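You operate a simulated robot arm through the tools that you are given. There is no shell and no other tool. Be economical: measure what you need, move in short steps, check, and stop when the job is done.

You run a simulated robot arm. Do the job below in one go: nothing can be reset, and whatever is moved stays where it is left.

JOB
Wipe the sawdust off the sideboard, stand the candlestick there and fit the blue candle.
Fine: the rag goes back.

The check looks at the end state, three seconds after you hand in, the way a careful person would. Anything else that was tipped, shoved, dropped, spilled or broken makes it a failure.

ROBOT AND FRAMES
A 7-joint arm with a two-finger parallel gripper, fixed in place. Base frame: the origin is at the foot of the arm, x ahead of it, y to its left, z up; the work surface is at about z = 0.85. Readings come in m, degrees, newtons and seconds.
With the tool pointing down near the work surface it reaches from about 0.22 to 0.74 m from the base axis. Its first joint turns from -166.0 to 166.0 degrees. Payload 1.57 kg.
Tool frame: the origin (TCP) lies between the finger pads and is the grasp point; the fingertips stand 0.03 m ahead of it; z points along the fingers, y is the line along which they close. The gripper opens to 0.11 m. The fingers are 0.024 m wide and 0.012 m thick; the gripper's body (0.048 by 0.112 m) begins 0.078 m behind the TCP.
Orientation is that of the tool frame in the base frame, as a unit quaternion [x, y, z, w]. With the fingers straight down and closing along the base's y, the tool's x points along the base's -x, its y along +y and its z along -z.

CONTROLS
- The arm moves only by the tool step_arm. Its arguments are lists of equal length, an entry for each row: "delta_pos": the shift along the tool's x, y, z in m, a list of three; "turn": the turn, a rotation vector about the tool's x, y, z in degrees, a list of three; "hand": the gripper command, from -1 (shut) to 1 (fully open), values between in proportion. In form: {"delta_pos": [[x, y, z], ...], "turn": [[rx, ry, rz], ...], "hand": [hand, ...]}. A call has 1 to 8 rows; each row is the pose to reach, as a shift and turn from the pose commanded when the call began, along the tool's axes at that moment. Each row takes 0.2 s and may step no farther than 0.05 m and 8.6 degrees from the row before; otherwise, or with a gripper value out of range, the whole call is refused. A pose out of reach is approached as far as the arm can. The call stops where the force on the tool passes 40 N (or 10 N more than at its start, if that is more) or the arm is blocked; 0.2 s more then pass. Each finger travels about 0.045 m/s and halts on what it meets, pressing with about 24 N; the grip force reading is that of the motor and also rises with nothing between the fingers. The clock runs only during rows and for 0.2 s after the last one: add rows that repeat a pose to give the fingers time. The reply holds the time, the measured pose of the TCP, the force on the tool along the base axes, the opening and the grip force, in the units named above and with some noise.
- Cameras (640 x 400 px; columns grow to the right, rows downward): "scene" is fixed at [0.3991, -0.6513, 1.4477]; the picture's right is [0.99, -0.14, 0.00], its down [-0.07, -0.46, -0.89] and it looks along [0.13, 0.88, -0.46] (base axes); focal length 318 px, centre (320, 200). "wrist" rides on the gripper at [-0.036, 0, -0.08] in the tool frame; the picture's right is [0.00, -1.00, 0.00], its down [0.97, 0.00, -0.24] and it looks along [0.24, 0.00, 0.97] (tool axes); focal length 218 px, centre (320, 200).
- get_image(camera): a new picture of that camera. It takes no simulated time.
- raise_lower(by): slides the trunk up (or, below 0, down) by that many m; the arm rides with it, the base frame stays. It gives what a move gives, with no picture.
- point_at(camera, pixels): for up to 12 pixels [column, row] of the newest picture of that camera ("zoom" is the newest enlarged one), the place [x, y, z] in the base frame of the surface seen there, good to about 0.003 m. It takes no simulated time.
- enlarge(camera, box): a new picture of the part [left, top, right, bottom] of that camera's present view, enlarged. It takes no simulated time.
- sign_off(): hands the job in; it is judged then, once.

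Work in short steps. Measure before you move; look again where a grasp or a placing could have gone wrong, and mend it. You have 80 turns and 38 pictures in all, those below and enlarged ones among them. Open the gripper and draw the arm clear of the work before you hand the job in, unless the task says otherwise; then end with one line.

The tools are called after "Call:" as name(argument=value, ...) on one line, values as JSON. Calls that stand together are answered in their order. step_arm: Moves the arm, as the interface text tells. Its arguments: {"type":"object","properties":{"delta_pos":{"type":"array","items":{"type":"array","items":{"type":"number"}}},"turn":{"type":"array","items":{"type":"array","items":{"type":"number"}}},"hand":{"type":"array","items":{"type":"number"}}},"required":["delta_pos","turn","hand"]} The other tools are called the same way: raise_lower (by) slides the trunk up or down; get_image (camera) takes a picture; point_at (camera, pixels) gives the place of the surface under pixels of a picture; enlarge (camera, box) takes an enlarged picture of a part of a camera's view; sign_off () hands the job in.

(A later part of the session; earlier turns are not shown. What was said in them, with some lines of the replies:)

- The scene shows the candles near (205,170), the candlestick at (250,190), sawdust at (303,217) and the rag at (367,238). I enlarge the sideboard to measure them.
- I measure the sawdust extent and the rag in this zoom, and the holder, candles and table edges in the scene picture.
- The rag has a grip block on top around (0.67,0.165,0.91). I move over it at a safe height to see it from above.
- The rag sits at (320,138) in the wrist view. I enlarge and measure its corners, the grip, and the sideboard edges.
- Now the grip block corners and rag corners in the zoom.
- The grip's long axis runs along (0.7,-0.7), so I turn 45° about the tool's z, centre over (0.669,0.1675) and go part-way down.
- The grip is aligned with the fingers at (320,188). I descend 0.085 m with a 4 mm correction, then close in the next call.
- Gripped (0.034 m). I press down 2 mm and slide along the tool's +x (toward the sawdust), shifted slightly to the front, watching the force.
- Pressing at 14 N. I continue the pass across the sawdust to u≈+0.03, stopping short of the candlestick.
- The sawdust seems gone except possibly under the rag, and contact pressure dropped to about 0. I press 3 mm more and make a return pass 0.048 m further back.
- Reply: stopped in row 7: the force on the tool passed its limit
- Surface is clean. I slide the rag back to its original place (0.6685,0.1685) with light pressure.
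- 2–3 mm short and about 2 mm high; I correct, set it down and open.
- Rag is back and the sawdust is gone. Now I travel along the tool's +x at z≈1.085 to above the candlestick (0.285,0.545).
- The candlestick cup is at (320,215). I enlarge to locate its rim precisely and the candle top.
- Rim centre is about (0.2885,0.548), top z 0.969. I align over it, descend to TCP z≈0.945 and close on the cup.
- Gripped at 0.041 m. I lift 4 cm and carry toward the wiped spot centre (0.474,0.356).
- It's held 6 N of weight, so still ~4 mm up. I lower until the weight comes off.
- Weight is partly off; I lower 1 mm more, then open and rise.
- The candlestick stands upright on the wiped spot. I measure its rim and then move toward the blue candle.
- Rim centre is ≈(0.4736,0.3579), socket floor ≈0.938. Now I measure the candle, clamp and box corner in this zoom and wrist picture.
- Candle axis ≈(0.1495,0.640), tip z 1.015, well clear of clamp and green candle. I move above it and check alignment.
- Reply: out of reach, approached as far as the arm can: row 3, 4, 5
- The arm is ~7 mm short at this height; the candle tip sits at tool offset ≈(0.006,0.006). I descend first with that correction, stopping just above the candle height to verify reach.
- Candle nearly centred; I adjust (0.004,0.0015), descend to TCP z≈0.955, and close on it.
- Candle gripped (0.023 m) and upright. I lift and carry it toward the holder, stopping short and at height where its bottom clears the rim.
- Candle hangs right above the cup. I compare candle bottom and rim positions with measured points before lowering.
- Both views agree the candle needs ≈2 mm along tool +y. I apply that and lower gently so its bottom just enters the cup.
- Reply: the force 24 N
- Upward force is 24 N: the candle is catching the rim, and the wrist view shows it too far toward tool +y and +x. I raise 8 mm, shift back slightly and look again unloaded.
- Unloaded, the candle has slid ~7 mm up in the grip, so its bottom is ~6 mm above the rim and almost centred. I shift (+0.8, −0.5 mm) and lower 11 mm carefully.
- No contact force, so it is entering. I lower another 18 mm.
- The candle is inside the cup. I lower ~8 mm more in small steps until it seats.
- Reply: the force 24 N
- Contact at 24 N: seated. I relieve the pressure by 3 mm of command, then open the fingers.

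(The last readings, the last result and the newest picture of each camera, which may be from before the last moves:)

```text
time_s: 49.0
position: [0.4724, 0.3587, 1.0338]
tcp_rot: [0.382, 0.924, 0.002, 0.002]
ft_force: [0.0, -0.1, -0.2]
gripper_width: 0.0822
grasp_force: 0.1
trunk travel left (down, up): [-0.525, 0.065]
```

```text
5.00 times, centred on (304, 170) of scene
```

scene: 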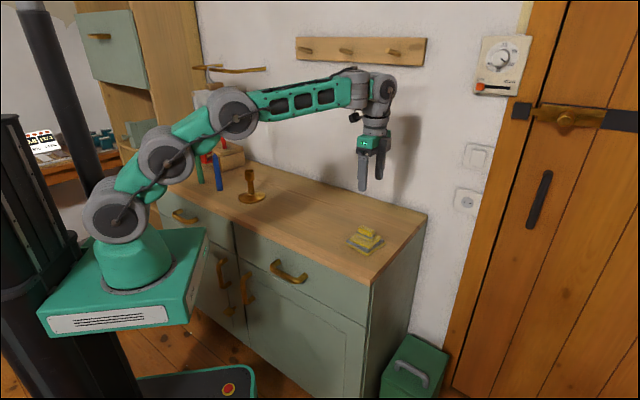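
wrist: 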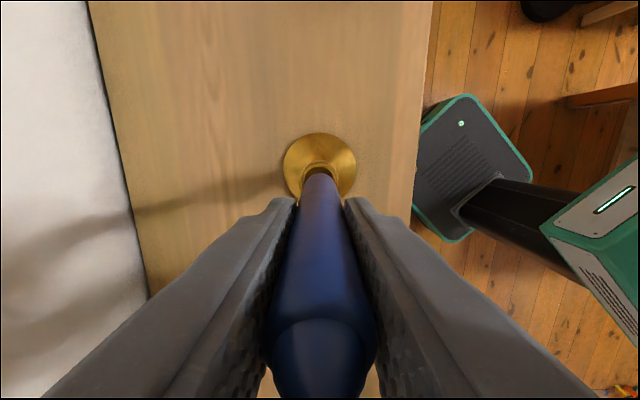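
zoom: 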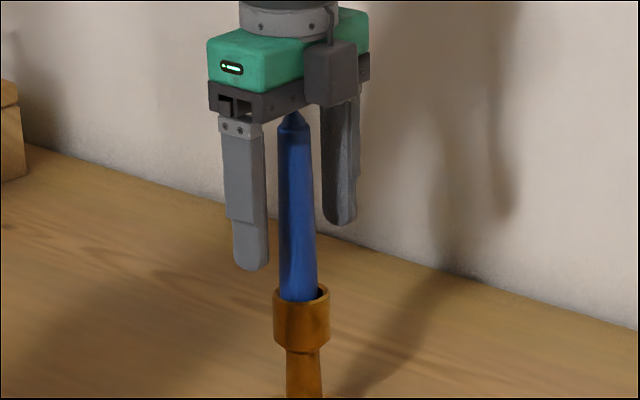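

The candle stands free in the cup. I rise straight up clear of its tip and look.

Call:
step_arm(delta_pos=[[0, 0, -0.02], [0, 0, -0.05], [0, 0, -0.085], [0, 0, -0.12], [0, 0, -0.12]], turn=[[0, 0, 0], [0, 0, 0], [0, 0, 0], [0, 0, 0], [0, 0, 0]], hand=[0.5, 0.5, 0.5, 0.5, 0.5])

Call:
enlarge(camera="scene", box=[230, 130, 390, 230])

Call:
enlarge(camera="wrist", box=[220, 120, 420, 245])

```text
time_s: 50.2
position: [0.4725, 0.3587, 1.1535]
tcp_rot: [0.383, 0.924, 0.002, 0.001]
ft_force: [0.0, 0.9, -0.3]
gripper_width: 0.0828
grasp_force: 0.1
trunk travel left (down, up): [-0.525, 0.065]
```

```text
4.00 times, centred on (310, 180) of scene
```

zoom: 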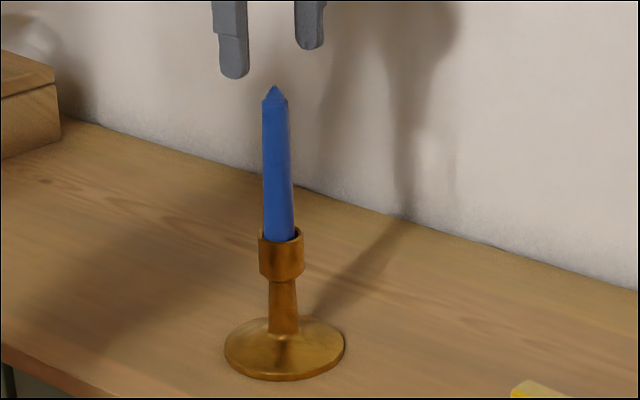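

```text
3.20 times, centred on (320, 182) of wrist
```

zoom: 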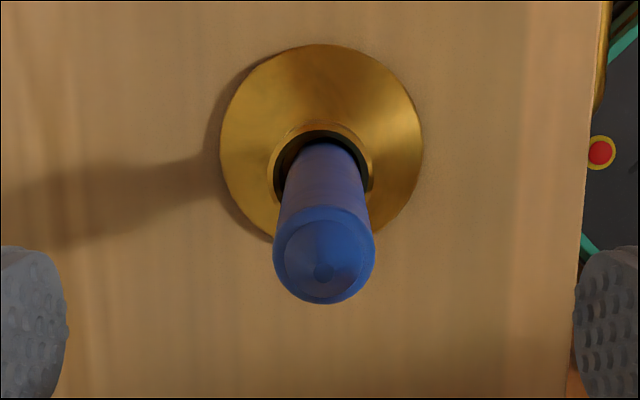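

The candle stands with a slight lean as loose in the cup. I check the tip height for seating and draw the arm away and up.

Call:
point_at(camera="zoom", pixels=[[322, 270], [322, 296], [278, 255], [370, 255], [322, 150]])

Call:
step_arm(delta_pos=[[0, -0.01, -0.02], [0, -0.04, -0.04], [0, -0.08, -0.05], [0, -0.12, -0.05], [0, -0.16, -0.05], [0, -0.16, -0.05]], turn=[[0, 0, 0], [0, 0, 0], [0, 0, 0], [0, 0, 0], [0, 0, 0], [0, 0, 0]], hand=[0.5, 0.5, 0.5, 0.5, 0.5, 0.5])

Call:
get_image(camera="scene")

Call:
enlarge(camera="scene", box=[260, 140, 356, 200])

```text
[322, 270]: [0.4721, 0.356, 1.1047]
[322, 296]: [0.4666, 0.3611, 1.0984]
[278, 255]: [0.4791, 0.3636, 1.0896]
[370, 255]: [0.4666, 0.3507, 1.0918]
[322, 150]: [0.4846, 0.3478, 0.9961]
```

```text
time_s: 51.6
position: [0.3591, 0.2438, 1.206]
tcp_rot: [0.382, 0.924, 0.003, 0.001]
ft_force: [-0.2, 0.8, 0.3]
gripper_width: 0.0825
grasp_force: 0.0
trunk travel left (down, up): [-0.525, 0.065]
```

```text
6 pictures are left
```

scene: 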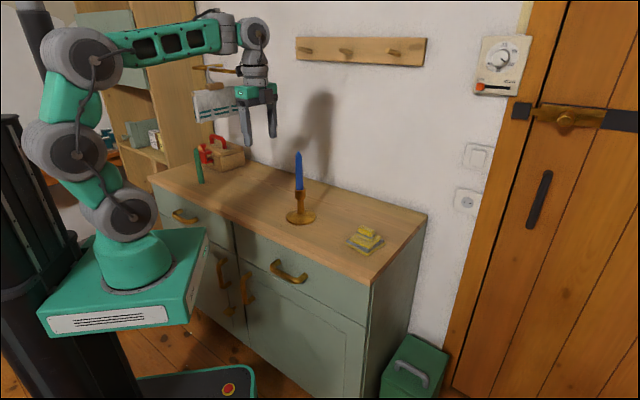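

```text
6.67 times, centred on (308, 170) of scene
```

zoom: 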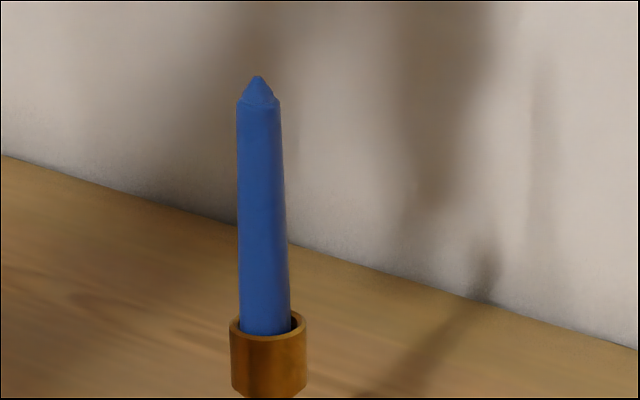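

Tip at z 1.105 matches a fully seated candle (socket floor 0.938 plus its 0.165 m length). The rag is at (367,240) as at the start, the green candle and box are untouched, and the arm is clear, so I hand in.

Call:
sign_off()

```text
The job is handed in.
```

I wiped the sawdust off the sideboard, put the rag back in its place, stood the candlestick on the cleaned spot and fitted the blue candle fully into it. The candle sits a little loosely, with a slight lean.
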